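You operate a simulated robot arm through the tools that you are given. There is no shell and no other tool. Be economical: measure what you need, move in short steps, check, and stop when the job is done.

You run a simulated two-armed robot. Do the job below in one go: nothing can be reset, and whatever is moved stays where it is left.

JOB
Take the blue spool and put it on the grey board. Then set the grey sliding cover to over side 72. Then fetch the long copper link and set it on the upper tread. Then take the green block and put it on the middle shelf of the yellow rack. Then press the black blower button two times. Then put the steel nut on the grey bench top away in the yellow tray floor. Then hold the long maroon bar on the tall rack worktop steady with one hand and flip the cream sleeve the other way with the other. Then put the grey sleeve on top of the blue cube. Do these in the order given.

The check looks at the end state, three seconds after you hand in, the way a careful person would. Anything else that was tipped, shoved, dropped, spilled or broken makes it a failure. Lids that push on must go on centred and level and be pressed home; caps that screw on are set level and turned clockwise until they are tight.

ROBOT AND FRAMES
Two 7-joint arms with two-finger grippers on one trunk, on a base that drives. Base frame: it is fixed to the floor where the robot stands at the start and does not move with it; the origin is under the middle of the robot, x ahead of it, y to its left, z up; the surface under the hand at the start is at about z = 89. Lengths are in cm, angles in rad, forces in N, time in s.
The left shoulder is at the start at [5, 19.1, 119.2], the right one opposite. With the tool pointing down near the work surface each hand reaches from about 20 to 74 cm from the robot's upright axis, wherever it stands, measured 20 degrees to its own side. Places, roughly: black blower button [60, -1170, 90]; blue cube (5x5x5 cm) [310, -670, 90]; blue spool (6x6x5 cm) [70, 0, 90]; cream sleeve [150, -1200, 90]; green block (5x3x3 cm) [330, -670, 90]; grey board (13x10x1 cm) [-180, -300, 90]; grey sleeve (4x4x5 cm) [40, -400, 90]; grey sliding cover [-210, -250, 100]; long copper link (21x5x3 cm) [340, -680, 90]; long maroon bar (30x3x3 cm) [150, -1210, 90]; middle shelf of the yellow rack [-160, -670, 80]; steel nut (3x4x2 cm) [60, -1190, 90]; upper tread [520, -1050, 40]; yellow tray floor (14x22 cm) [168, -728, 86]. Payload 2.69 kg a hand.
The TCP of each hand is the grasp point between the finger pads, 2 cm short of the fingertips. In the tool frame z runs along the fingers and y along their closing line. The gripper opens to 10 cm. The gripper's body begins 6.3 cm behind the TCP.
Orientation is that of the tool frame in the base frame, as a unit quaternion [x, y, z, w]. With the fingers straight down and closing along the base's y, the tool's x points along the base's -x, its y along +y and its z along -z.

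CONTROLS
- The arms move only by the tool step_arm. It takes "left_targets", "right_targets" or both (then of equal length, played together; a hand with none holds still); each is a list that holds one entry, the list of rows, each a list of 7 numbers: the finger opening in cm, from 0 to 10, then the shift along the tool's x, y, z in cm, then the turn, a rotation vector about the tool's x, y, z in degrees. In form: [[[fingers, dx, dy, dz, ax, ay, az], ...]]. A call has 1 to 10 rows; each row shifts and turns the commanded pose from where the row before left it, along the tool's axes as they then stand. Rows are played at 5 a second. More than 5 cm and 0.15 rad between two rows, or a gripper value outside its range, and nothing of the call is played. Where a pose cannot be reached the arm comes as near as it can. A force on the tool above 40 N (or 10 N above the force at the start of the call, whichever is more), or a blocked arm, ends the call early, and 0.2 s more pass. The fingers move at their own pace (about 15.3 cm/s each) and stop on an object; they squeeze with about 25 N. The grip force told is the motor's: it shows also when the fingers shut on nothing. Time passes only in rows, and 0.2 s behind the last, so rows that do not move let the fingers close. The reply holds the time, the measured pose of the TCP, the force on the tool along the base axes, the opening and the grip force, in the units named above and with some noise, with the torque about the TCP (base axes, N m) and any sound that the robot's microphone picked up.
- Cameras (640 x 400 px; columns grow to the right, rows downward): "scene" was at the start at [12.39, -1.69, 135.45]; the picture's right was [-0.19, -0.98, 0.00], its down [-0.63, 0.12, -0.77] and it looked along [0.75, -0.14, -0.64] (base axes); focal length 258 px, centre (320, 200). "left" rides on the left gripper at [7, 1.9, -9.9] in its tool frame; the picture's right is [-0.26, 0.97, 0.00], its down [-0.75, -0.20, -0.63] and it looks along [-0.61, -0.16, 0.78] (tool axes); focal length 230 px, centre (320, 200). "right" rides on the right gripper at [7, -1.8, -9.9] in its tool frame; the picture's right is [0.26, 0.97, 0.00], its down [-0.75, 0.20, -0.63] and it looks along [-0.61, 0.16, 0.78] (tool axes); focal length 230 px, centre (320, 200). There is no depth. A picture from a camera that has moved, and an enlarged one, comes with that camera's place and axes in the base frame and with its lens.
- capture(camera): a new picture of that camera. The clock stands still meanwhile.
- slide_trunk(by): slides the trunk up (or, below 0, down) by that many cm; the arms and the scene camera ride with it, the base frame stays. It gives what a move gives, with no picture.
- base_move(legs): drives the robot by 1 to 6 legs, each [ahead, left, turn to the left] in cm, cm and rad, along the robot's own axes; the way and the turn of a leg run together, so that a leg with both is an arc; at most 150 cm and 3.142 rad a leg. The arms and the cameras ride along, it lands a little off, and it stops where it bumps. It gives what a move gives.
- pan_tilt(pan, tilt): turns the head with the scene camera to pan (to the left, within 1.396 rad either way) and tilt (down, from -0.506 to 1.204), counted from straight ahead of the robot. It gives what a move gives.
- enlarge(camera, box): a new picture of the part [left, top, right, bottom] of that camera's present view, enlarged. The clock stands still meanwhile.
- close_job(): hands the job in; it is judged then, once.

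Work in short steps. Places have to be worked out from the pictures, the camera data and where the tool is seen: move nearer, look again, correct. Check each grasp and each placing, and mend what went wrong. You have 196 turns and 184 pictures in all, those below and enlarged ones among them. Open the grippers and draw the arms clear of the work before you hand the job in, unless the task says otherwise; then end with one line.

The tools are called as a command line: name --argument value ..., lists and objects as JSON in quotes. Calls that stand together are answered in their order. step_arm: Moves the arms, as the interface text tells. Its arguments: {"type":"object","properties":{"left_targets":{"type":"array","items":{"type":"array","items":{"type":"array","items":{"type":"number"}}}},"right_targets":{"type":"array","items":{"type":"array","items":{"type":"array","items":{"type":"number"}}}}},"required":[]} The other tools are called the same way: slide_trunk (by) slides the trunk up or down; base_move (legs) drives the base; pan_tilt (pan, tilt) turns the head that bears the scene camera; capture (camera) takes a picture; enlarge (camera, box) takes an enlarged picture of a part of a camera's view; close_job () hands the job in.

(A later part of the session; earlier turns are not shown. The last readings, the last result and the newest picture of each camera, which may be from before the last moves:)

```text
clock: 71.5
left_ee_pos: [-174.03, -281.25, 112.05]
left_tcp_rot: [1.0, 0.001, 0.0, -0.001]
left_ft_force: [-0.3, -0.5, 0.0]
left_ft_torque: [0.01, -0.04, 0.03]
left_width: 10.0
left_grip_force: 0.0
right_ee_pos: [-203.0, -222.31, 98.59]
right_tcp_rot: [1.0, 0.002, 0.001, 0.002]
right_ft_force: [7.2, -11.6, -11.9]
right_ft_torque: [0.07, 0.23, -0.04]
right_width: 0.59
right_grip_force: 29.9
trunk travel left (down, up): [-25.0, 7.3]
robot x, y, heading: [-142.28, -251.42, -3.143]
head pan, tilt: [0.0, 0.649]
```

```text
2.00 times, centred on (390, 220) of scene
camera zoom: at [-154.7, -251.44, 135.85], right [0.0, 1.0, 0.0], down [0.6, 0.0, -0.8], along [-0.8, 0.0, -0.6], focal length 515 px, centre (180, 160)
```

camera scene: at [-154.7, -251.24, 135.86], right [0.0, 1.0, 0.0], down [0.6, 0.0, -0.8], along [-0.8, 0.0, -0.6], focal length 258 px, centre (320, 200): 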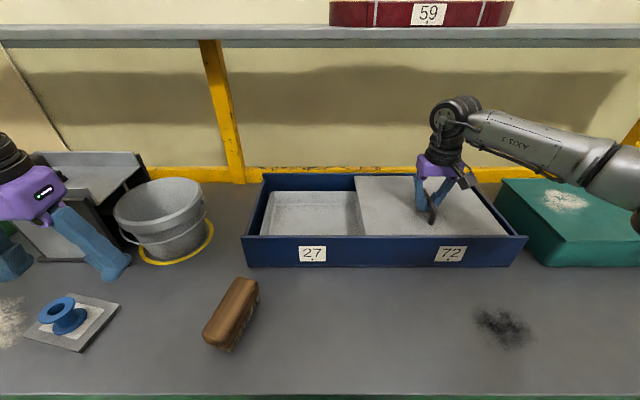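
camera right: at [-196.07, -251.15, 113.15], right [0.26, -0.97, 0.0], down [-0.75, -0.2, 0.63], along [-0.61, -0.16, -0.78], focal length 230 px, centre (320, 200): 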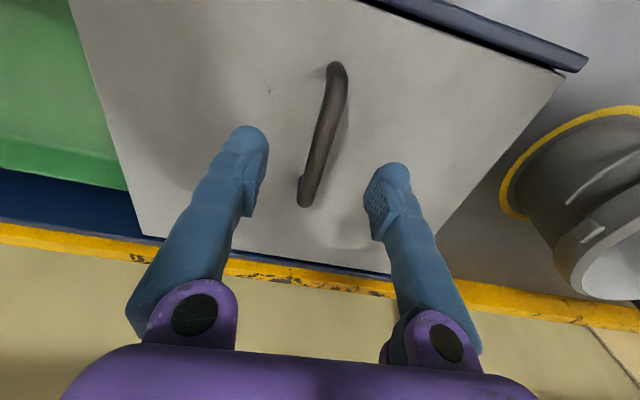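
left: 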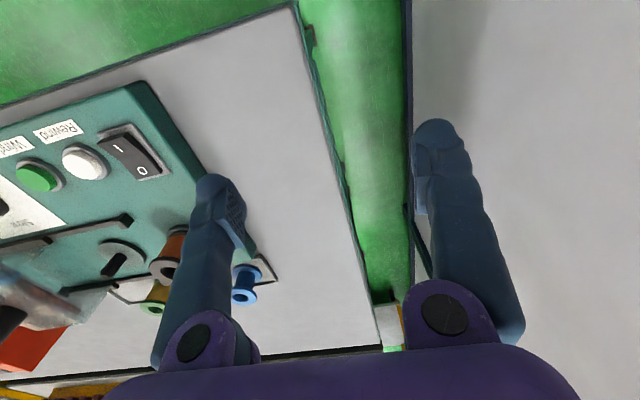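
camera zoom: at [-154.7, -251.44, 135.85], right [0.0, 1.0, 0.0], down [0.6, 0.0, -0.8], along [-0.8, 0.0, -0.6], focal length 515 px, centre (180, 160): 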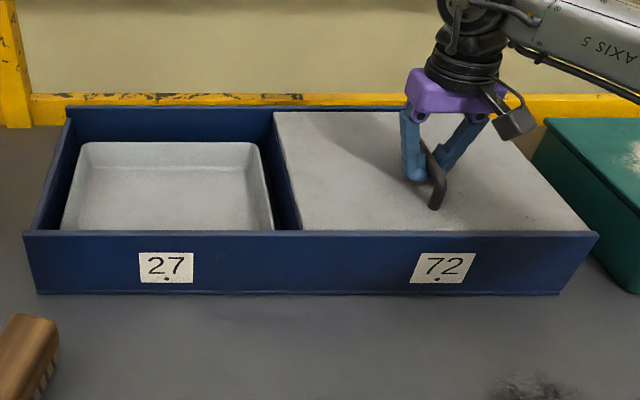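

The cover is at its stop over side 72. I release, lift, draw in, back away and turn to face down the aisle.

step_arm --right_targets '[[[4, 0, 0.2, 0, 0, 0, 0], [4, 0, 0, 0, 0, 0, 0], [4, 0, 0, -4, 0, 0, 0], [4, 2, 0, -4, 0, 0, 0], [4, 4.5, 0, -2, 0, 0, 0], [4, 4.5, 1, -2, 0, 0, 0], [4, 4.5, 2, -2, 0, 0, 0], [4, 4.5, 2, 0, 0, 0, 0]]]'

base_move --legs '[[-80, 0, 0], [0, 0, 1.57]]'

pan_tilt --pan 0.35 --tilt 0.2

capture --camera "scene"

```text
refused: row 6 steps farther than a row can; nothing moved
```

```text
clock: 72.6
left_ee_pos: [-170.79, -281.08, 112.05]
left_tcp_rot: [1.0, 0.003, 0.001, 0.0]
left_ft_force: [0.1, 0.3, -0.7]
left_ft_torque: [0.01, -0.01, 0.01]
left_width: 9.97
left_grip_force: 0.1
right_ee_pos: [-200.55, -222.34, 98.46]
right_tcp_rot: [1.0, 0.0, -0.012, 0.003]
right_ft_force: [-10.2, -0.5, -9.0]
right_ft_torque: [-0.04, 0.63, -0.02]
right_width: 0.61
right_grip_force: 29.3
trunk travel left (down, up): [-25.0, 7.3]
robot x, y, heading: [-138.78, -251.5, -3.139]
head pan, tilt: [0.0, 0.649]
stopped in leg 1: the force on the tool passed its limit at 81 N (the readings are from after the stop); the commanded pose is now the measured one
```

```text
clock: 73.5
left_ee_pos: [-170.89, -281.09, 111.88]
left_tcp_rot: [1.0, 0.002, 0.002, 0.0]
left_ft_force: [0.3, -0.3, -0.6]
left_ft_torque: [-0.02, 0.03, -0.02]
left_width: 10.01
left_grip_force: 0.0
right_ee_pos: [-200.6, -222.29, 98.54]
right_tcp_rot: [1.0, 0.0, -0.01, 0.002]
right_ft_force: [-14.3, -2.2, -11.7]
right_ft_torque: [0.08, 0.55, 0.02]
right_width: 0.59
right_grip_force: 29.9
trunk travel left (down, up): [-25.0, 7.3]
robot x, y, heading: [-138.92, -251.15, -3.139]
head pan, tilt: [0.351, 0.201]
```

```text
152 pictures are left
camera scene: at [-151.84, -254.55, 139.92], right [-0.35, 0.94, 0.0], down [0.19, 0.07, -0.98], along [-0.92, -0.34, -0.2], focal length 258 px, centre (320, 200)
```

scene: 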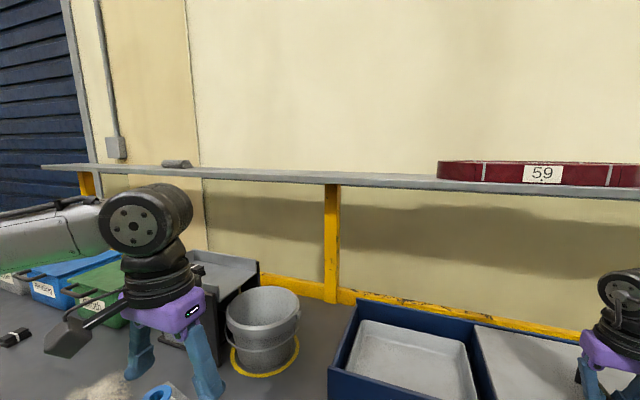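

The arm call was refused (a row too long) and the base tugged while still gripping; it stopped by itself. I check whether the box moved.

pan_tilt --pan 0.0 --tilt 0.65

capture --camera "scene"

```text
clock: 74.4
left_ee_pos: [-170.92, -281.17, 112.02]
left_tcp_rot: [1.0, 0.002, 0.001, 0.001]
left_ft_force: [-0.2, -0.2, -0.7]
left_ft_torque: [-0.01, -0.02, 0.02]
left_width: 10.01
left_grip_force: 0.1
right_ee_pos: [-200.47, -222.29, 98.52]
right_tcp_rot: [1.0, 0.0, -0.01, 0.003]
right_ft_force: [-15.9, -3.6, -11.2]
right_ft_torque: [0.01, 0.14, 0.05]
right_width: 0.61
right_grip_force: 29.3
trunk travel left (down, up): [-25.0, 7.3]
robot x, y, heading: [-138.62, -251.17, -3.137]
head pan, tilt: [0.0, 0.649]
```

```text
151 pictures are left
camera scene: at [-151.78, -251.37, 135.83], right [0.0, 1.0, 0.0], down [0.61, 0.0, -0.8], along [-0.8, 0.0, -0.61], focal length 258 px, centre (320, 200)
```

scene: 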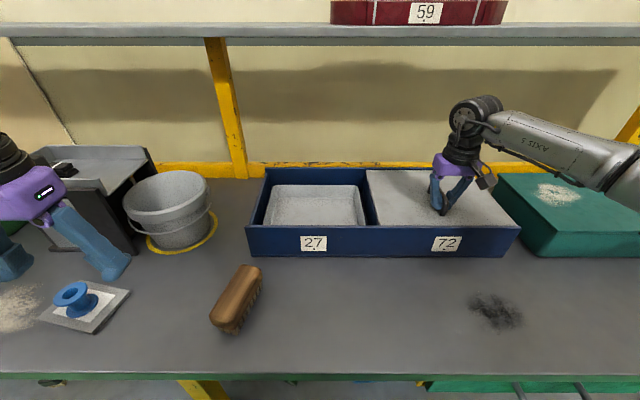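

The box and cover are where they were; the grip only slipped along the bar. Now I release and lift, with rows inside the limit.

step_arm --right_targets '[[[4, 0, 0, 0, 0, 0, 0], [4, 0, 0, 0, 0, 0, 0], [4, 0, 0, -4, 0, 0, 0], [4, 1, 0, -4, 0, 0, 0], [4, 4, 0, -2, 0, 0, 0], [4, 4, 1, -2, 0, 0, 0], [4, 4, 2, -1, 0, 0, 0], [4, 4, 2, 0, 0, 0, 0], [4, 3, 3, 0, 0, 0, 0], [4, 0, 3, 0, 0, 0, 0]]]'

capture --camera "scene"

```text
clock: 76.6
left_ee_pos: [-170.72, -281.21, 111.96]
left_tcp_rot: [1.0, 0.001, -0.001, -0.001]
left_ft_force: [0.1, 0.7, 0.4]
left_ft_torque: [0.04, -0.05, 0.01]
left_width: 9.99
left_grip_force: 0.1
right_ee_pos: [-180.06, -233.28, 111.31]
right_tcp_rot: [1.0, 0.0, -0.011, 0.003]
right_ft_force: [0.1, -0.1, 0.6]
right_ft_torque: [0.0, -0.04, 0.05]
right_width: 4.01
right_grip_force: 0.0
trunk travel left (down, up): [-25.0, 7.3]
robot x, y, heading: [-138.93, -251.03, -3.138]
head pan, tilt: [0.0, 0.649]
```

```text
150 pictures are left
camera scene: at [-151.51, -251.46, 135.86], right [0.0, 1.0, 0.0], down [0.61, 0.0, -0.8], along [-0.8, 0.0, -0.61], focal length 258 px, centre (320, 200)
```

scene: 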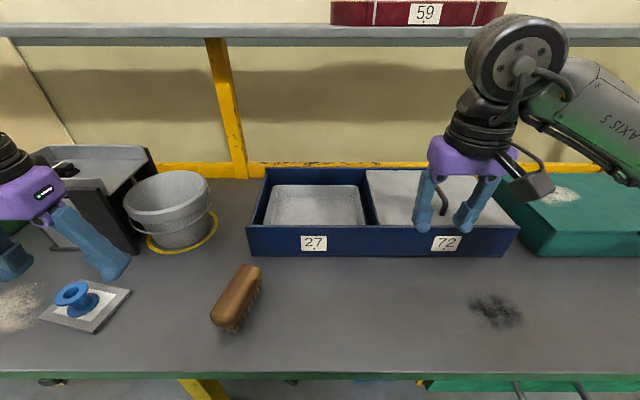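

The cover is set over 72 and the hand is clear. I back off and turn to face down the aisle (-y).

base_move --legs '[[-80, 0, 0], [0, 0, 1.567], [60, 0, 0]]'

pan_tilt --pan 0.5 --tilt 0.15

capture --camera "scene"

```text
clock: 87.7
left_ee_pos: [-28.95, -343.46, 112.08]
left_tcp_rot: [0.703, 0.711, 0.0, 0.0]
left_ft_force: [0.0, 0.1, -1.0]
left_ft_torque: [0.01, 0.0, -0.01]
left_width: 10.0
left_grip_force: 0.1
right_ee_pos: [-76.68, -353.26, 111.15]
right_tcp_rot: [0.705, 0.709, -0.007, 0.009]
right_ft_force: [0.1, -0.8, -1.0]
right_ft_torque: [0.01, -0.01, 0.0]
right_width: 4.01
right_grip_force: 0.1
trunk travel left (down, up): [-25.0, 7.3]
robot x, y, heading: [-58.84, -312.11, -1.564]
head pan, tilt: [0.0, 0.649]
```

```text
clock: 88.6
left_ee_pos: [-28.84, -343.51, 112.08]
left_tcp_rot: [0.703, 0.711, 0.0, 0.001]
left_ft_force: [-0.6, -0.5, 0.3]
left_ft_torque: [0.02, 0.01, 0.02]
left_width: 9.99
left_grip_force: 0.1
right_ee_pos: [-76.61, -353.24, 111.23]
right_tcp_rot: [0.706, 0.709, -0.006, 0.01]
right_ft_force: [1.0, 0.6, -0.3]
right_ft_torque: [-0.02, -0.01, 0.02]
right_width: 4.01
right_grip_force: 0.0
trunk travel left (down, up): [-25.0, 7.3]
robot x, y, heading: [-59.4, -311.62, -1.556]
head pan, tilt: [0.499, 0.15]
```

```text
149 pictures are left
camera scene: at [-54.38, -324.04, 140.43], right [-0.87, -0.49, 0.0], down [-0.07, 0.13, -0.99], along [0.48, -0.86, -0.15], focal length 258 px, centre (320, 200)
```

scene: 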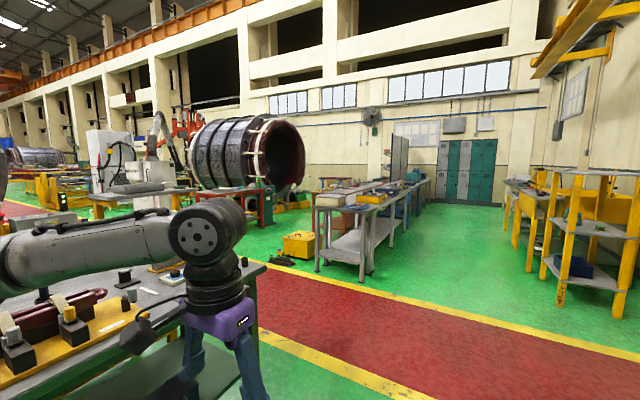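

A walkway crosses at y ≈ -465…-590, leading toward +x. I drive down onto it, turn to face +x and look.

base_move --legs '[[140, 0, 0], [72, 0, 0], [0, 0, 1.556], [60, 0, 0]]'

pan_tilt --pan -0.4 --tilt 0.15

capture --camera "scene"

```text
clock: 105.9
left_ee_pos: [35.1, -496.11, 112.06]
left_tcp_rot: [0.006, 1.0, 0.0, 0.001]
left_ft_force: [-0.1, -0.9, -0.1]
left_ft_torque: [0.02, 0.0, 0.02]
left_width: 10.02
left_grip_force: 0.1
right_ee_pos: [43.63, -543.97, 111.31]
right_tcp_rot: [0.008, 1.0, 0.003, 0.012]
right_ft_force: [-0.1, -0.5, -0.6]
right_ft_torque: [0.01, 0.04, 0.04]
right_width: 3.99
right_grip_force: 0.0
trunk travel left (down, up): [-25.0, 7.3]
robot x, y, heading: [2.64, -525.63, -0.012]
head pan, tilt: [0.499, 0.15]
```

```text
clock: 107.1
left_ee_pos: [35.09, -496.16, 112.09]
left_tcp_rot: [0.006, 1.0, 0.001, 0.0]
left_ft_force: [0.1, -0.4, -0.2]
left_ft_torque: [0.0, 0.02, 0.0]
left_width: 10.01
left_grip_force: 0.0
right_ee_pos: [43.6, -543.94, 111.29]
right_tcp_rot: [0.007, 1.0, 0.003, 0.012]
right_ft_force: [0.1, 0.9, -1.2]
right_ft_torque: [-0.01, -0.01, -0.02]
right_width: 3.99
right_grip_force: 0.2
trunk travel left (down, up): [-25.0, 7.3]
robot x, y, heading: [2.76, -525.45, -0.019]
head pan, tilt: [-0.4, 0.15]
```

```text
148 pictures are left
camera scene: at [15.25, -529.27, 140.44], right [-0.4, -0.92, 0.0], down [-0.14, 0.06, -0.99], along [0.91, -0.4, -0.15], focal length 258 px, centre (320, 200)
```

scene: 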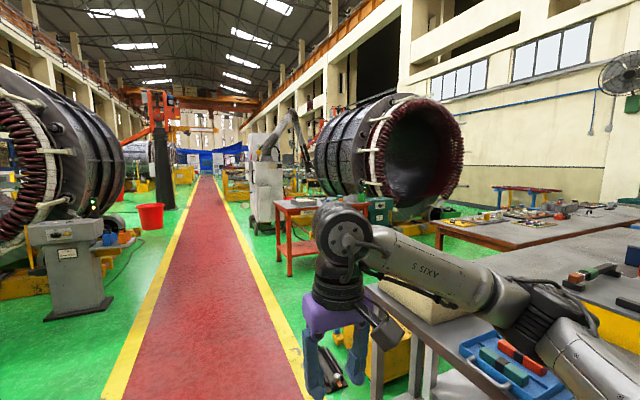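

The small red cart ahead on the right is the place with the link, block and cube. I drive along the walkway to x ≈ 325 and turn right to face it.

base_move --legs '[[150, 0, 0.015], [150, 0, 0], [22, 0, 0], [0, 0, -1.567]]'

pan_tilt --pan 0.0 --tilt 0.45

capture --camera "scene"

```text
clock: 126.7
left_ee_pos: [354.55, -557.45, 111.95]
left_tcp_rot: [0.707, 0.707, 0.0, -0.001]
left_ft_force: [-0.1, 0.6, -0.1]
left_ft_torque: [-0.02, 0.03, 0.01]
left_width: 10.02
left_grip_force: 0.1
right_ee_pos: [306.79, -566.59, 111.41]
right_tcp_rot: [0.709, 0.705, -0.007, 0.011]
right_ft_force: [0.0, 0.2, -0.6]
right_ft_torque: [0.0, -0.01, -0.01]
right_width: 4.01
right_grip_force: 0.0
trunk travel left (down, up): [-25.0, 7.3]
robot x, y, heading: [324.47, -525.24, -1.565]
head pan, tilt: [-0.4, 0.15]
```

```text
clock: 127.6
left_ee_pos: [354.66, -557.32, 112.11]
left_tcp_rot: [0.707, 0.707, 0.0, -0.001]
left_ft_force: [-0.2, 0.3, -0.4]
left_ft_torque: [-0.03, 0.03, 0.01]
left_width: 9.97
left_grip_force: 0.1
right_ee_pos: [306.69, -566.53, 111.28]
right_tcp_rot: [0.708, 0.706, -0.007, 0.01]
right_ft_force: [0.3, -0.2, -0.1]
right_ft_torque: [-0.02, -0.03, 0.0]
right_width: 4.0
right_grip_force: 0.1
trunk travel left (down, up): [-25.0, 7.3]
robot x, y, heading: [324.77, -525.46, -1.567]
head pan, tilt: [0.0, 0.45]
```

```text
147 pictures are left
camera scene: at [324.85, -538.73, 137.65], right [-1.0, 0.0, 0.0], down [0.0, 0.43, -0.9], along [0.0, -0.9, -0.43], focal length 258 px, centre (320, 200)
```

scene: 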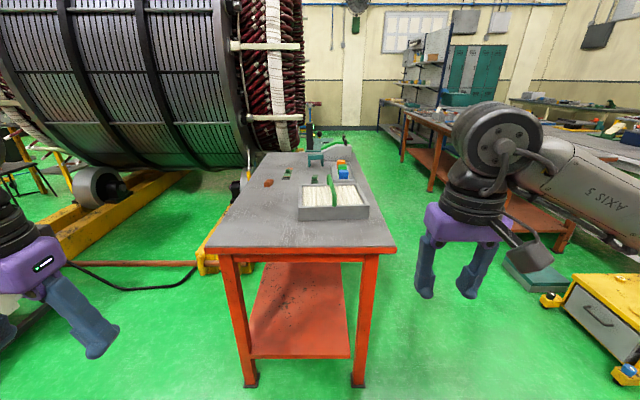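

Table spans x 300–362, y -606…-724. I enlarge the objects.

enlarge --camera "scene" --box '[230, 130, 390, 230]'

```text
4.00 times, centred on (310, 180) of scene
camera zoom: at [324.85, -538.73, 137.65], right [-1.0, 0.0, 0.0], down [0.0, 0.43, -0.9], along [0.0, -0.9, -0.43], focal length 1030 px, centre (360, 280)
```

zoom: 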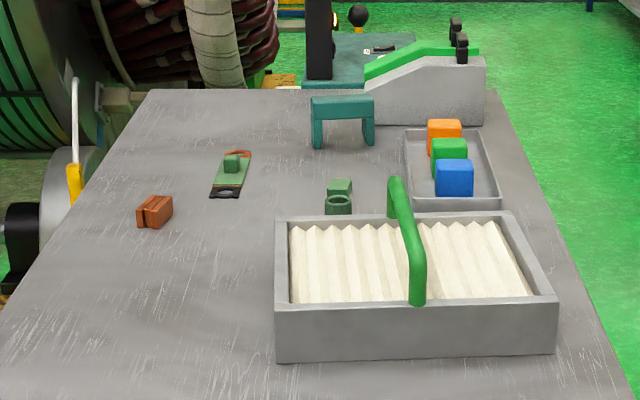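

The link lies near (343, -675), the green block near (328, -668) and the cube at (312, -670). I'll work from the table's west side, facing +x.

base_move --legs '[[0, -75, 0], [0, 0, 1.567], [0, -145, 0]]'

pan_tilt --pan 0.0 --tilt 0.5

capture --camera "scene"

```text
clock: 150.9
left_ee_pos: [283.83, -641.05, 112.07]
left_tcp_rot: [-0.011, 1.0, 0.0, -0.001]
left_ft_force: [0.0, -0.3, -1.0]
left_ft_torque: [0.02, 0.01, 0.02]
left_width: 10.0
left_grip_force: 0.1
right_ee_pos: [294.06, -688.69, 111.2]
right_tcp_rot: [-0.01, 1.0, 0.003, 0.012]
right_ft_force: [-0.1, 0.0, 0.6]
right_ft_torque: [-0.01, 0.01, -0.02]
right_width: 3.99
right_grip_force: 0.2
trunk travel left (down, up): [-25.0, 7.3]
robot x, y, heading: [252.51, -671.59, 0.024]
head pan, tilt: [0.0, 0.45]
```

```text
clock: 151.6
left_ee_pos: [283.75, -641.17, 112.02]
left_tcp_rot: [-0.011, 1.0, 0.0, 0.0]
left_ft_force: [0.5, -0.4, -0.8]
left_ft_torque: [0.04, -0.01, 0.01]
left_width: 9.97
left_grip_force: 0.0
right_ee_pos: [294.09, -688.73, 111.29]
right_tcp_rot: [-0.01, 1.0, 0.003, 0.011]
right_ft_force: [-0.1, 0.2, 0.8]
right_ft_torque: [-0.02, -0.02, -0.01]
right_width: 4.01
right_grip_force: 0.0
trunk travel left (down, up): [-25.0, 7.3]
robot x, y, heading: [252.52, -671.48, 0.023]
head pan, tilt: [0.0, 0.499]
```

```text
145 pictures are left
camera scene: at [265.65, -671.38, 137.2], right [0.02, -1.0, 0.0], down [-0.48, -0.01, -0.88], along [0.88, 0.02, -0.48], focal length 258 px, centre (320, 200)
```

scene: 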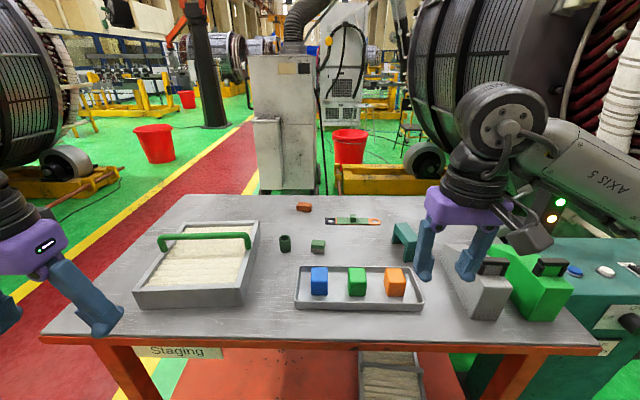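

enlarge --camera "scene" --box '[260, 190, 420, 290]'

```text
4.00 times, centred on (340, 240) of scene
camera zoom: at [265.65, -671.38, 137.2], right [0.02, -1.0, 0.0], down [-0.48, -0.01, -0.88], along [0.88, 0.02, -0.48], focal length 1030 px, centre (240, 40)
```

zoom: 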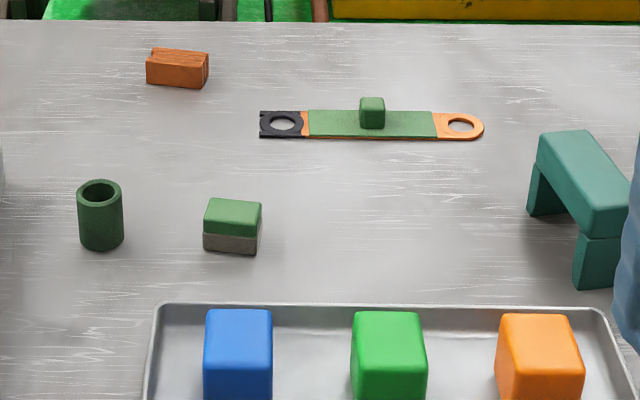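

The link lies along y with a knob in its middle at about (341, -681). I drive nearer so the knob is in the right arm's best reach, and take out the hand's small tilt.

base_move --legs '[[21, 12, -0.023]]'

step_arm --right_targets '[[[5, -4, 0, 0, 0.34, 1.26, 0], [5, -4, 0, 0, 0, 0, 0], [5, -4, 0, 0, 0, 0, 0], [5, -4, 0, 0, 0, 0, 0]]]'

capture --camera "right"

pan_tilt --pan -0.15 --tilt 0.65

capture --camera "scene"

```text
clock: 153.3
left_ee_pos: [305.41, -629.9, 111.9]
left_tcp_rot: [0.003, 1.0, 0.0, 0.0]
left_ft_force: [-0.4, 0.7, 0.4]
left_ft_torque: [0.03, 0.05, 0.0]
left_width: 10.01
left_grip_force: 0.0
right_ee_pos: [314.3, -677.8, 111.3]
right_tcp_rot: [0.004, 1.0, 0.002, 0.011]
right_ft_force: [-0.6, 0.1, 0.2]
right_ft_torque: [-0.01, 0.04, 0.02]
right_width: 3.98
right_grip_force: 0.0
trunk travel left (down, up): [-25.0, 7.3]
robot x, y, heading: [273.59, -659.62, -0.007]
head pan, tilt: [0.0, 0.499]
```

```text
clock: 154.3
left_ee_pos: [305.37, -629.85, 112.07]
left_tcp_rot: [0.003, 1.0, -0.002, 0.0]
left_ft_force: [0.1, 0.1, 0.3]
left_ft_torque: [-0.03, 0.0, 0.02]
left_width: 10.01
left_grip_force: 0.1
right_ee_pos: [330.23, -677.95, 111.18]
right_tcp_rot: [0.003, 1.0, 0.0, 0.001]
right_ft_force: [0.6, -0.1, 0.3]
right_ft_torque: [0.02, 0.0, -0.02]
right_width: 4.97
right_grip_force: 0.0
trunk travel left (down, up): [-25.0, 7.3]
robot x, y, heading: [273.01, -658.87, -0.007]
head pan, tilt: [0.0, 0.499]
```

```text
143 pictures are left
camera right: at [323.16, -679.74, 121.21], right [-0.25, 0.97, 0.0], down [0.75, 0.2, 0.63], along [0.61, 0.16, -0.78], focal length 230 px, centre (320, 200)
```

right: 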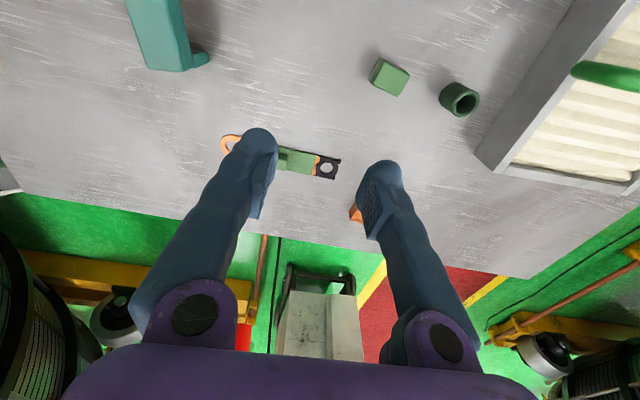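

```text
clock: 155.0
left_ee_pos: [305.31, -629.9, 112.06]
left_tcp_rot: [0.003, 1.0, 0.0, 0.0]
left_ft_force: [0.1, 0.6, -0.7]
left_ft_torque: [-0.03, 0.04, -0.01]
left_width: 9.98
left_grip_force: 0.1
right_ee_pos: [330.26, -677.96, 111.26]
right_tcp_rot: [0.004, 1.0, -0.001, 0.001]
right_ft_force: [-0.9, -0.1, 0.1]
right_ft_torque: [0.0, -0.03, 0.02]
right_width: 5.0
right_grip_force: 0.0
trunk travel left (down, up): [-25.0, 7.3]
robot x, y, heading: [273.07, -659.55, -0.007]
head pan, tilt: [-0.15, 0.649]
```

```text
142 pictures are left
camera scene: at [285.83, -660.94, 135.87], right [-0.15, -0.99, 0.0], down [-0.6, 0.09, -0.8], along [0.79, -0.12, -0.6], focal length 258 px, centre (320, 200)
```

scene: 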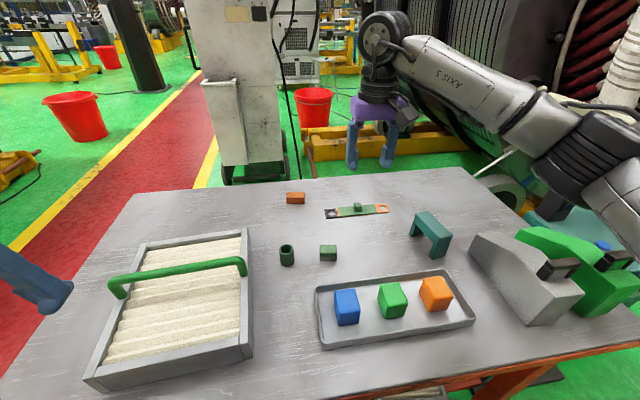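

Both views put the knob at (342.7, -681). I go above it and down to z ≈ 96, then look.

step_arm --right_targets '[[[5, -4.1, -1, 0, 0, 0, 0], [5, -4.1, -1, 0, 0, 0, 0], [5, -4.2, -1, 0, 0, 0, 0], [5, 0, 0, 5, 0, 0, 0], [5, 0, 0, 5, 0, 0, 0], [5, 0, 0, 5, 0, 0, 0]]]'

capture --camera "right"

enlarge --camera "scene" --box '[280, 140, 440, 240]'

```text
clock: 156.4
left_ee_pos: [305.42, -629.96, 112.11]
left_tcp_rot: [0.002, 1.0, 0.0, 0.0]
left_ft_force: [0.5, -0.1, 0.6]
left_ft_torque: [0.01, 0.0, 0.01]
left_width: 10.0
left_grip_force: 0.0
right_ee_pos: [341.49, -680.86, 96.3]
right_tcp_rot: [0.004, 1.0, 0.0, 0.001]
right_ft_force: [-0.7, -1.4, -0.7]
right_ft_torque: [-0.01, -0.01, -0.01]
right_width: 5.02
right_grip_force: 0.1
right hand out of reach, approached as far as the arm can: row 3
trunk travel left (down, up): [-25.0, 7.3]
robot x, y, heading: [273.14, -659.63, -0.008]
head pan, tilt: [-0.15, 0.649]
```

```text
141 pictures are left
camera right: at [334.35, -682.66, 106.3], right [-0.25, 0.97, 0.0], down [0.75, 0.19, 0.63], along [0.61, 0.16, -0.78], focal length 230 px, centre (320, 200)
```

right: 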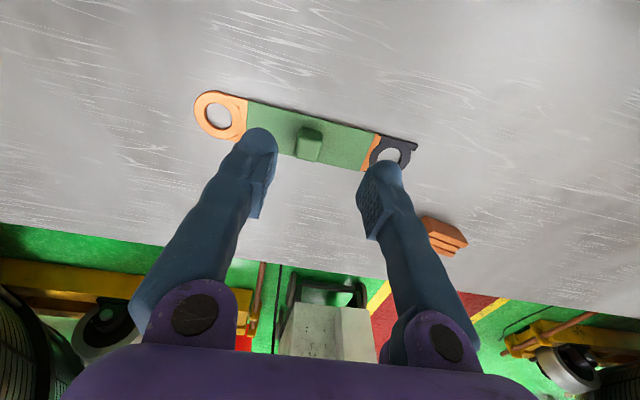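

```text
4.00 times, centred on (360, 190) of scene
camera zoom: at [285.9, -661.03, 135.86], right [-0.16, -0.99, 0.0], down [-0.6, 0.09, -0.8], along [0.79, -0.12, -0.61], focal length 1030 px, centre (160, 240)
```

zoom: 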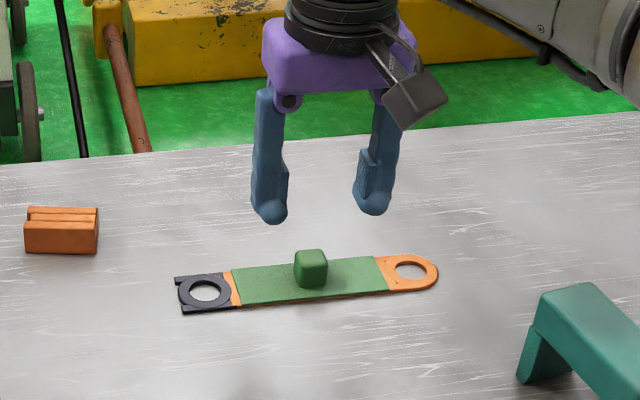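

The knob is at (342.6, -681.4). I correct by a centimetre and go down to z ≈ 90.8.

step_arm --right_targets '[[[5, -1.1, -0.5, 2, 0, 0, 0], [5, 0, 0, 2, 0, 0, 0], [5, 0, 0, 1.5, 0, 0, 0], [5, 0, 0, 0, 0, 0, 0]]]'

enlarge --camera "scene" --box '[310, 170, 390, 220]'

enlarge --camera "right" --box '[200, 80, 440, 230]'

```text
clock: 157.4
left_ee_pos: [305.43, -629.9, 112.1]
left_tcp_rot: [0.002, 1.0, 0.001, 0.0]
left_ft_force: [-0.5, -0.1, 0.0]
left_ft_torque: [0.0, -0.01, -0.02]
left_width: 9.99
left_grip_force: 0.2
right_ee_pos: [342.56, -681.25, 90.94]
right_tcp_rot: [0.005, 1.0, -0.001, 0.0]
right_ft_force: [0.6, -0.8, -0.2]
right_ft_torque: [-0.05, 0.0, -0.01]
right_width: 4.98
right_grip_force: 0.1
trunk travel left (down, up): [-25.0, 7.3]
robot x, y, heading: [273.52, -659.41, -0.005]
head pan, tilt: [-0.15, 0.649]
```

```text
8.00 times, centred on (350, 195) of scene
camera zoom: at [285.81, -660.97, 135.87], right [-0.16, -0.99, 0.0], down [-0.6, 0.09, -0.8], along [0.79, -0.12, -0.6], focal length 2060 px, centre (80, 240)
```

zoom: 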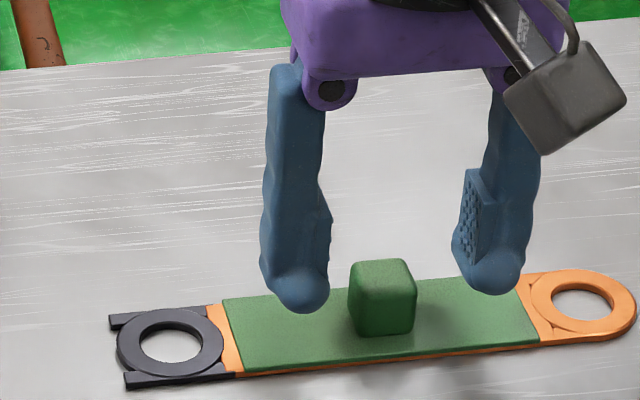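

```text
2.67 times, centred on (320, 155) of right
camera zoom: at [335.48, -683.13, 100.86], right [-0.25, 0.97, 0.0], down [0.75, 0.2, 0.63], along [0.61, 0.16, -0.78], focal length 614 px, centre (320, 320)
```

zoom: 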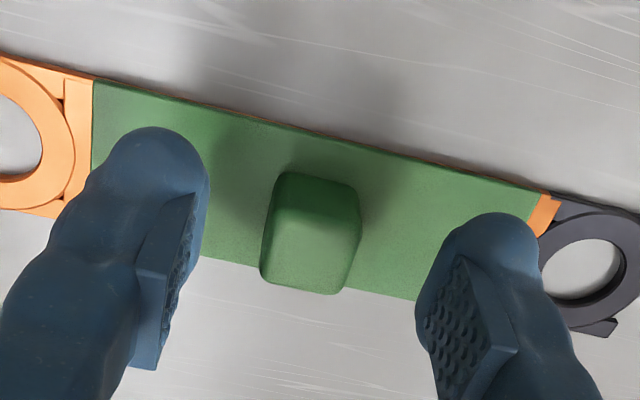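

The fingers straddle the knob. I lower about 1 cm and close.

step_arm --right_targets '[[[5, 0, 0.3, 0.5, 0, 0, 0], [5, 0, 0, 0.5, 0, 0, 0], [5, 0, 0, 0, 0, 0, 0], [0, 0, 0, 0, 0, 0, 0], [0, 0, 0, 0, 0, 0, 0], [0, 0, 0, 0, 0, 0, 0]]]'

enlarge --camera "scene" --box '[310, 170, 390, 220]'

```text
clock: 158.8
left_ee_pos: [305.32, -629.83, 112.01]
left_tcp_rot: [0.003, 1.0, -0.001, 0.001]
left_ft_force: [-0.1, -0.2, -0.6]
left_ft_torque: [0.0, 0.01, -0.01]
left_width: 9.97
left_grip_force: 0.0
right_ee_pos: [342.62, -681.07, 90.26]
right_tcp_rot: [0.004, 1.0, -0.001, 0.005]
right_ft_force: [7.3, -3.7, 22.0]
right_ft_torque: [-0.09, -0.14, -0.01]
right_width: 0.61
right_grip_force: 25.3
trunk travel left (down, up): [-25.0, 7.3]
robot x, y, heading: [273.4, -659.37, -0.004]
head pan, tilt: [-0.15, 0.649]
```

```text
8.00 times, centred on (350, 195) of scene
camera zoom: at [285.65, -660.91, 135.91], right [-0.16, -0.99, 0.0], down [-0.6, 0.09, -0.8], along [0.79, -0.12, -0.6], focal length 2060 px, centre (80, 240)
```

zoom: 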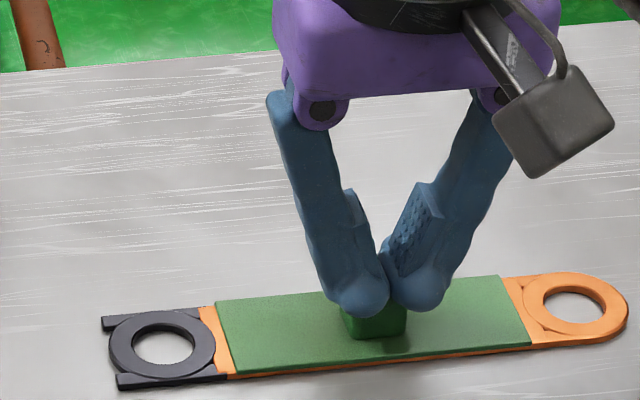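

The fingers closed past the knob (width 0.6, some upward push). I look from the wrist before correcting.

enlarge --camera "right" --box '[200, 80, 440, 230]'

```text
2.67 times, centred on (320, 155) of right
camera zoom: at [335.35, -682.82, 100.2], right [-0.25, 0.97, -0.01], down [0.75, 0.2, 0.64], along [0.62, 0.16, -0.77], focal length 614 px, centre (320, 320)
```

zoom: 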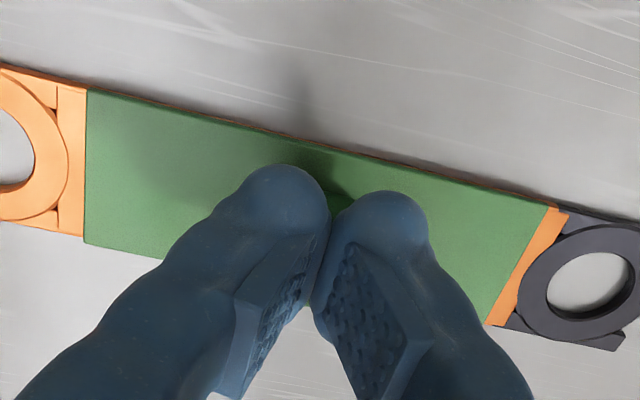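

The tips sit on top of the knob: it is lower (top z ≈ 88.3) and about 1.2 cm farther. I lift, open, shift forward 1.2 cm and come down to TCP z ≈ 88.7.

step_arm --right_targets '[[[0, 0, 0, -1.5, 0, 0, 0], [5, 0, 0, 0, 0, 0, 0], [5, -1.2, 0, 0, 0, 0, 0], [5, 0, 0, 1.5, 0, 0, 0], [5, 0, 0, 0.6, 0, 0, 0], [5, 0, 0, 0.5, 0, 0, 0], [5, 0, 0, 0, 0, 0, 0]]]'

enlarge --camera "right" --box '[200, 80, 440, 230]'

enlarge --camera "scene" --box '[310, 170, 390, 220]'

```text
clock: 160.4
left_ee_pos: [305.33, -629.76, 112.0]
left_tcp_rot: [0.002, 1.0, 0.0, 0.0]
left_ft_force: [-0.4, 0.4, 0.2]
left_ft_torque: [-0.01, -0.02, -0.01]
left_width: 9.99
left_grip_force: 0.0
right_ee_pos: [342.39, -680.95, 89.47]
right_tcp_rot: [0.005, 1.0, 0.0, 0.001]
right_ft_force: [-0.5, 0.1, 0.1]
right_ft_torque: [0.04, -0.02, 0.0]
right_width: 5.02
right_grip_force: 0.1
right hand out of reach, approached as far as the arm can: row 3, 4
trunk travel left (down, up): [-25.0, 7.3]
robot x, y, heading: [273.28, -659.64, -0.005]
head pan, tilt: [-0.15, 0.649]
```

```text
2.67 times, centred on (320, 155) of right
camera zoom: at [335.27, -682.77, 99.54], right [-0.25, 0.97, 0.0], down [0.75, 0.2, 0.63], along [0.61, 0.16, -0.78], focal length 614 px, centre (320, 320)
```

zoom: 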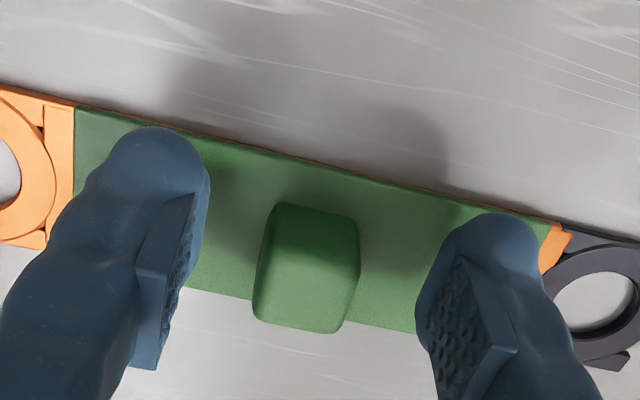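

```text
8.00 times, centred on (350, 195) of scene
camera zoom: at [285.83, -660.92, 135.86], right [-0.16, -0.99, 0.0], down [-0.6, 0.09, -0.8], along [0.79, -0.12, -0.6], focal length 2060 px, centre (80, 240)
```

zoom: 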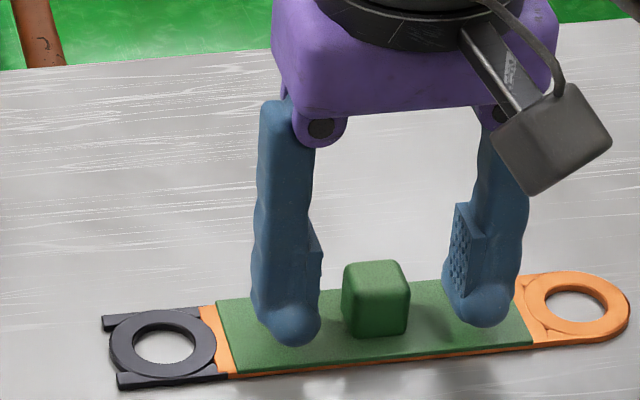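

The arm is at its reach limit, about 1.2 cm short. I lift, drive 3 cm forward and set the hand to x ≈ 343.6.

step_arm --right_targets '[[[5, 0, 0, -3, 0, 0, 0], [5, 0, 0, -1, 0, 0, 0]]]'

base_move --legs '[[3, 0, 0.005]]'

enlarge --camera "right" --box '[200, 80, 440, 230]'

```text
clock: 161.0
left_ee_pos: [305.41, -629.9, 112.14]
left_tcp_rot: [0.003, 1.0, 0.0, 0.0]
left_ft_force: [0.4, 0.7, 0.3]
left_ft_torque: [-0.01, 0.02, -0.02]
left_width: 10.01
left_grip_force: 0.0
right_ee_pos: [342.56, -681.0, 93.51]
right_tcp_rot: [0.005, 1.0, 0.0, 0.001]
right_ft_force: [-0.5, 0.1, 0.6]
right_ft_torque: [-0.02, 0.02, -0.01]
right_width: 5.0
right_grip_force: 0.1
trunk travel left (down, up): [-25.0, 7.3]
robot x, y, heading: [273.09, -659.52, -0.006]
head pan, tilt: [-0.15, 0.649]
```

```text
clock: 161.9
left_ee_pos: [306.56, -629.83, 112.04]
left_tcp_rot: [0.001, 1.0, -0.001, 0.001]
left_ft_force: [0.7, 0.6, 0.6]
left_ft_torque: [0.0, -0.01, 0.0]
left_width: 10.01
left_grip_force: 0.1
right_ee_pos: [343.89, -680.72, 93.67]
right_tcp_rot: [0.003, 1.0, -0.001, 0.001]
right_ft_force: [0.0, -0.2, 0.1]
right_ft_torque: [0.0, 0.01, 0.0]
right_width: 4.98
right_grip_force: 0.0
trunk travel left (down, up): [-25.0, 7.3]
robot x, y, heading: [274.54, -659.12, -0.0]
head pan, tilt: [-0.15, 0.649]
stopped in leg 1: the robot was blocked; the commanded pose is now the measured one
```

```text
2.67 times, centred on (320, 155) of right
camera zoom: at [336.72, -682.64, 103.66], right [-0.25, 0.97, 0.0], down [0.75, 0.2, 0.63], along [0.61, 0.16, -0.78], focal length 614 px, centre (320, 320)
```

zoom: 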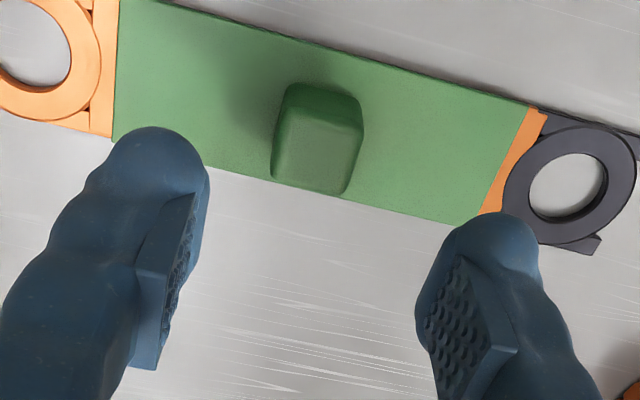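

The base just touched the table (nothing shifted visibly), and the hand is now at x = 343.9 as needed. I descend to z ≈ 88.6.

step_arm --right_targets '[[[5, 0, -0.2, 2, 0, 0, 0], [5, 0, 0, 2, 0, 0, 0], [5, 0, 0, 0.6, 0, 0, 0], [5, 0, 0, 0.4, 0, 0, 0], [5, 0, 0, 0, 0, 0, 0]]]'

enlarge --camera "right" --box '[200, 80, 440, 230]'

```text
clock: 163.1
left_ee_pos: [306.44, -629.81, 112.23]
left_tcp_rot: [0.001, 1.0, 0.0, 0.0]
left_ft_force: [-0.3, 0.5, -0.4]
left_ft_torque: [-0.03, 0.02, -0.02]
left_width: 10.02
left_grip_force: 0.1
right_ee_pos: [343.59, -681.0, 88.86]
right_tcp_rot: [0.003, 1.0, -0.001, 0.002]
right_ft_force: [1.2, 0.6, 0.5]
right_ft_torque: [0.04, 0.02, -0.03]
right_width: 5.0
right_grip_force: 0.0
trunk travel left (down, up): [-25.0, 7.3]
robot x, y, heading: [274.53, -659.38, -0.005]
head pan, tilt: [-0.15, 0.649]
```

```text
2.67 times, centred on (320, 155) of right
camera zoom: at [336.52, -682.86, 98.67], right [-0.25, 0.97, 0.0], down [0.75, 0.2, 0.63], along [0.61, 0.16, -0.77], focal length 614 px, centre (320, 320)
```

zoom: 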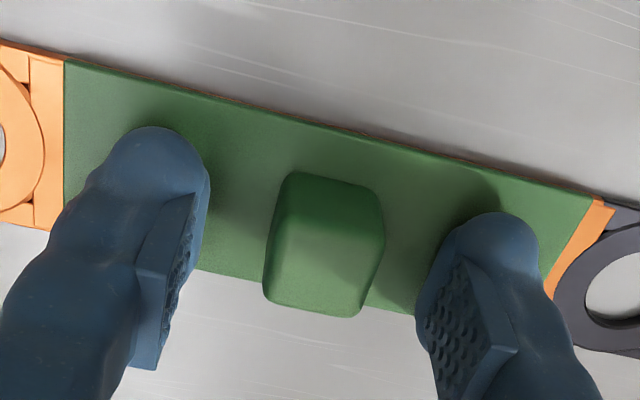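

Well aligned now; closing on the knob, then a small test lift.

step_arm --right_targets '[[[0.5, 0, 0, 0, 0, 0, 0], [0.5, 0, 0, 0, 0, 0, 0], [0.5, 0, 0, 0, 0, 0, 0], [0.5, 0, 0, -1.5, 0, 0, 0], [0.5, 0, 0, -1.5, 0, 0, 0], [0.5, 0, 0, 0, 0, 0, 0]]]'

capture --camera "right"

```text
clock: 164.5
left_ee_pos: [306.55, -629.91, 112.12]
left_tcp_rot: [0.001, 1.0, -0.001, 0.001]
left_ft_force: [-0.5, 0.9, 0.2]
left_ft_torque: [0.01, 0.0, -0.01]
left_width: 10.01
left_grip_force: 0.0
right_ee_pos: [343.82, -681.04, 91.54]
right_tcp_rot: [0.002, 1.0, -0.001, 0.001]
right_ft_force: [-0.2, -0.5, -1.3]
right_ft_torque: [0.0, -0.01, 0.0]
right_width: 2.07
right_grip_force: 25.0
trunk travel left (down, up): [-25.0, 7.3]
robot x, y, heading: [274.59, -659.73, -0.003]
head pan, tilt: [-0.15, 0.649]
```

```text
131 pictures are left
camera right: at [336.73, -682.87, 101.67], right [-0.25, 0.97, 0.0], down [0.75, 0.2, 0.63], along [0.61, 0.16, -0.78], focal length 230 px, centre (320, 200)
```

right: 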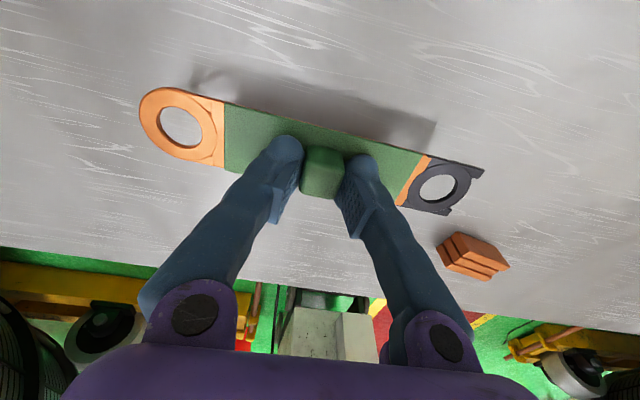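

The link is held by its knob (2.07 cm). I lift, draw in and look toward the tread.

step_arm --right_targets '[[[0.5, 0, 0, -4.5, 0, 0, 0], [0.5, 0, 0, -4.5, 0, 0, 0], [0.5, 0, 0, -4.5, 0, 0, 0], [0.5, 0, 0, -4.5, 0, 0, 0], [0.5, 4.5, 0, -2, 0, 0, 0], [0.5, 4.5, 0, 0, 0, 0, 0], [0.5, 4.5, 0, 0, 0, 0, 0], [0.5, 4.5, 0, 0, 0, 0, 0], [0.5, 4.5, 0, 0, 0, 0, 0], [0.5, 4.5, 0, 0, 0, 0, 0]]]'

pan_tilt --pan -1.0 --tilt 0.15

capture --camera "scene"

```text
clock: 166.7
left_ee_pos: [306.43, -629.93, 112.0]
left_tcp_rot: [0.001, 1.0, -0.001, 0.001]
left_ft_force: [0.3, 0.4, 0.0]
left_ft_torque: [-0.01, 0.0, -0.01]
left_width: 10.03
left_grip_force: 0.1
right_ee_pos: [316.2, -680.72, 111.9]
right_tcp_rot: [0.002, 1.0, 0.0, 0.001]
right_ft_force: [-0.5, 0.1, -1.2]
right_ft_torque: [0.0, -0.01, -0.01]
right_width: 2.07
right_grip_force: 25.5
right hand out of reach, approached as far as the arm can: row 4
trunk travel left (down, up): [-25.0, 7.3]
robot x, y, heading: [274.26, -658.89, -0.004]
head pan, tilt: [-0.15, 0.649]
```

```text
clock: 167.9
left_ee_pos: [306.52, -629.87, 111.92]
left_tcp_rot: [0.001, 1.0, 0.0, 0.0]
left_ft_force: [-1.2, -0.6, 0.6]
left_ft_torque: [-0.01, -0.01, -0.01]
left_width: 10.02
left_grip_force: 0.1
right_ee_pos: [316.42, -680.74, 111.83]
right_tcp_rot: [0.003, 1.0, -0.001, 0.002]
right_ft_force: [-0.8, -0.2, -0.5]
right_ft_torque: [0.0, -0.01, -0.02]
right_width: 2.05
right_grip_force: 24.7
trunk travel left (down, up): [-25.0, 7.3]
robot x, y, heading: [274.39, -659.36, -0.005]
head pan, tilt: [-1.0, 0.15]
```

```text
130 pictures are left
camera scene: at [283.49, -667.43, 140.43], right [-0.84, -0.54, 0.0], down [-0.08, 0.13, -0.99], along [0.53, -0.83, -0.15], focal length 258 px, centre (320, 200)
```

scene: 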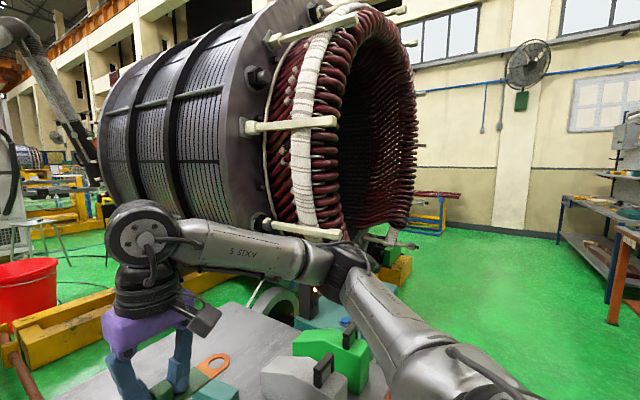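

The big stator hides the tread. I back out and go down the open floor on its west side to about y = -930, then look east.

base_move --legs '[[-36, 0, 0], [0, -140, 0], [0, -130, 0]]'

pan_tilt --pan -0.5 --tilt 0.2

capture --camera "scene"

```text
clock: 193.5
left_ee_pos: [270.8, -899.3, 112.06]
left_tcp_rot: [-0.005, 1.0, -0.001, 0.0]
left_ft_force: [0.3, -0.2, 0.1]
left_ft_torque: [0.02, -0.06, -0.01]
left_width: 10.0
left_grip_force: 0.0
right_ee_pos: [281.14, -950.26, 111.84]
right_tcp_rot: [-0.003, 1.0, 0.0, 0.002]
right_ft_force: [1.2, -0.2, -1.6]
right_ft_torque: [0.0, 0.04, 0.05]
right_width: 2.06
right_grip_force: 25.3
trunk travel left (down, up): [-25.0, 7.3]
robot x, y, heading: [239.2, -930.02, 0.009]
head pan, tilt: [-1.0, 0.15]
```

```text
clock: 194.4
left_ee_pos: [270.81, -899.45, 111.98]
left_tcp_rot: [-0.004, 1.0, -0.001, 0.0]
left_ft_force: [-0.5, -0.5, 0.2]
left_ft_torque: [-0.03, -0.02, 0.02]
left_width: 9.98
left_grip_force: 0.0
right_ee_pos: [281.2, -950.24, 111.83]
right_tcp_rot: [-0.004, 1.0, -0.001, 0.001]
right_ft_force: [-0.5, -0.1, -0.9]
right_ft_torque: [0.05, -0.03, 0.02]
right_width: 2.09
right_grip_force: 25.4
trunk travel left (down, up): [-25.0, 7.3]
robot x, y, heading: [239.06, -929.79, 0.008]
head pan, tilt: [-0.499, 0.201]
```

```text
129 pictures are left
camera scene: at [251.36, -933.87, 139.97], right [-0.47, -0.88, 0.0], down [-0.18, 0.09, -0.98], along [0.86, -0.46, -0.2], focal length 258 px, centre (320, 200)
```

scene: 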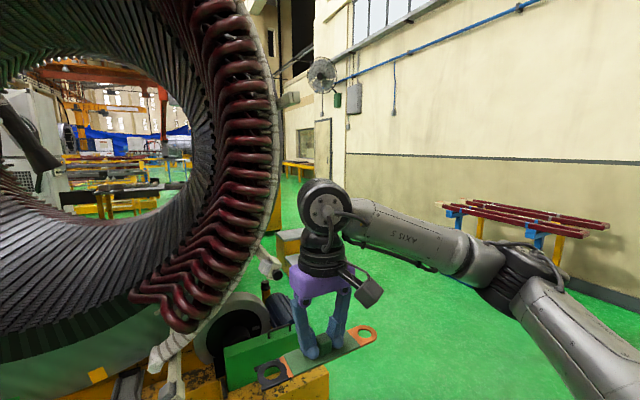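

The tread is behind my wrist, near px (290, 240). I go farther south and look again.

base_move --legs '[[0, -120, -0.008]]'

pan_tilt --pan 0.05 --tilt 0.3

capture --camera "scene"

```text
clock: 205.2
left_ee_pos: [271.47, -1020.25, 112.14]
left_tcp_rot: [0.002, 1.0, 0.0, 0.0]
left_ft_force: [0.0, -0.2, 0.0]
left_ft_torque: [-0.01, -0.01, 0.01]
left_width: 10.0
left_grip_force: 0.1
right_ee_pos: [281.3, -1071.18, 111.86]
right_tcp_rot: [0.003, 1.0, -0.001, 0.001]
right_ft_force: [-0.3, 0.1, -1.0]
right_ft_torque: [-0.01, 0.0, -0.02]
right_width: 2.1
right_grip_force: 24.7
trunk travel left (down, up): [-25.0, 7.3]
robot x, y, heading: [239.26, -1050.21, -0.003]
head pan, tilt: [-0.499, 0.201]
```

```text
clock: 206.2
left_ee_pos: [271.48, -1020.31, 112.04]
left_tcp_rot: [0.002, 1.0, -0.001, 0.0]
left_ft_force: [0.0, 1.1, -0.6]
left_ft_torque: [-0.02, -0.03, 0.01]
left_width: 9.99
left_grip_force: 0.2
right_ee_pos: [281.25, -1071.28, 112.0]
right_tcp_rot: [0.002, 1.0, -0.001, 0.002]
right_ft_force: [-0.2, 0.1, -1.4]
right_ft_torque: [-0.01, 0.01, 0.05]
right_width: 2.08
right_grip_force: 25.2
trunk travel left (down, up): [-25.0, 7.3]
robot x, y, heading: [239.28, -1049.88, -0.004]
head pan, tilt: [0.051, 0.3]
```

```text
128 pictures are left
camera scene: at [252.77, -1049.59, 139.04], right [0.05, -1.0, 0.0], down [-0.3, -0.01, -0.96], along [0.95, 0.04, -0.3], focal length 258 px, centre (320, 200)
```

scene: 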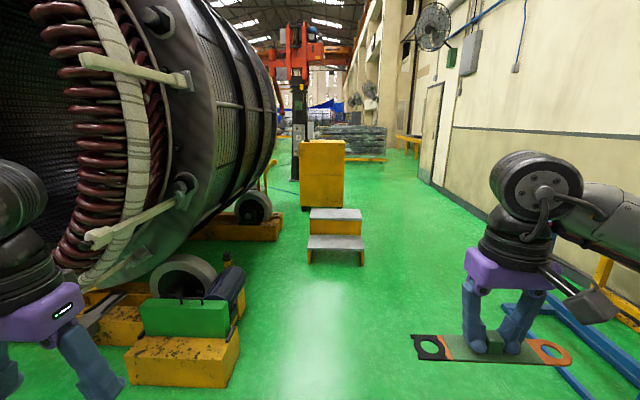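

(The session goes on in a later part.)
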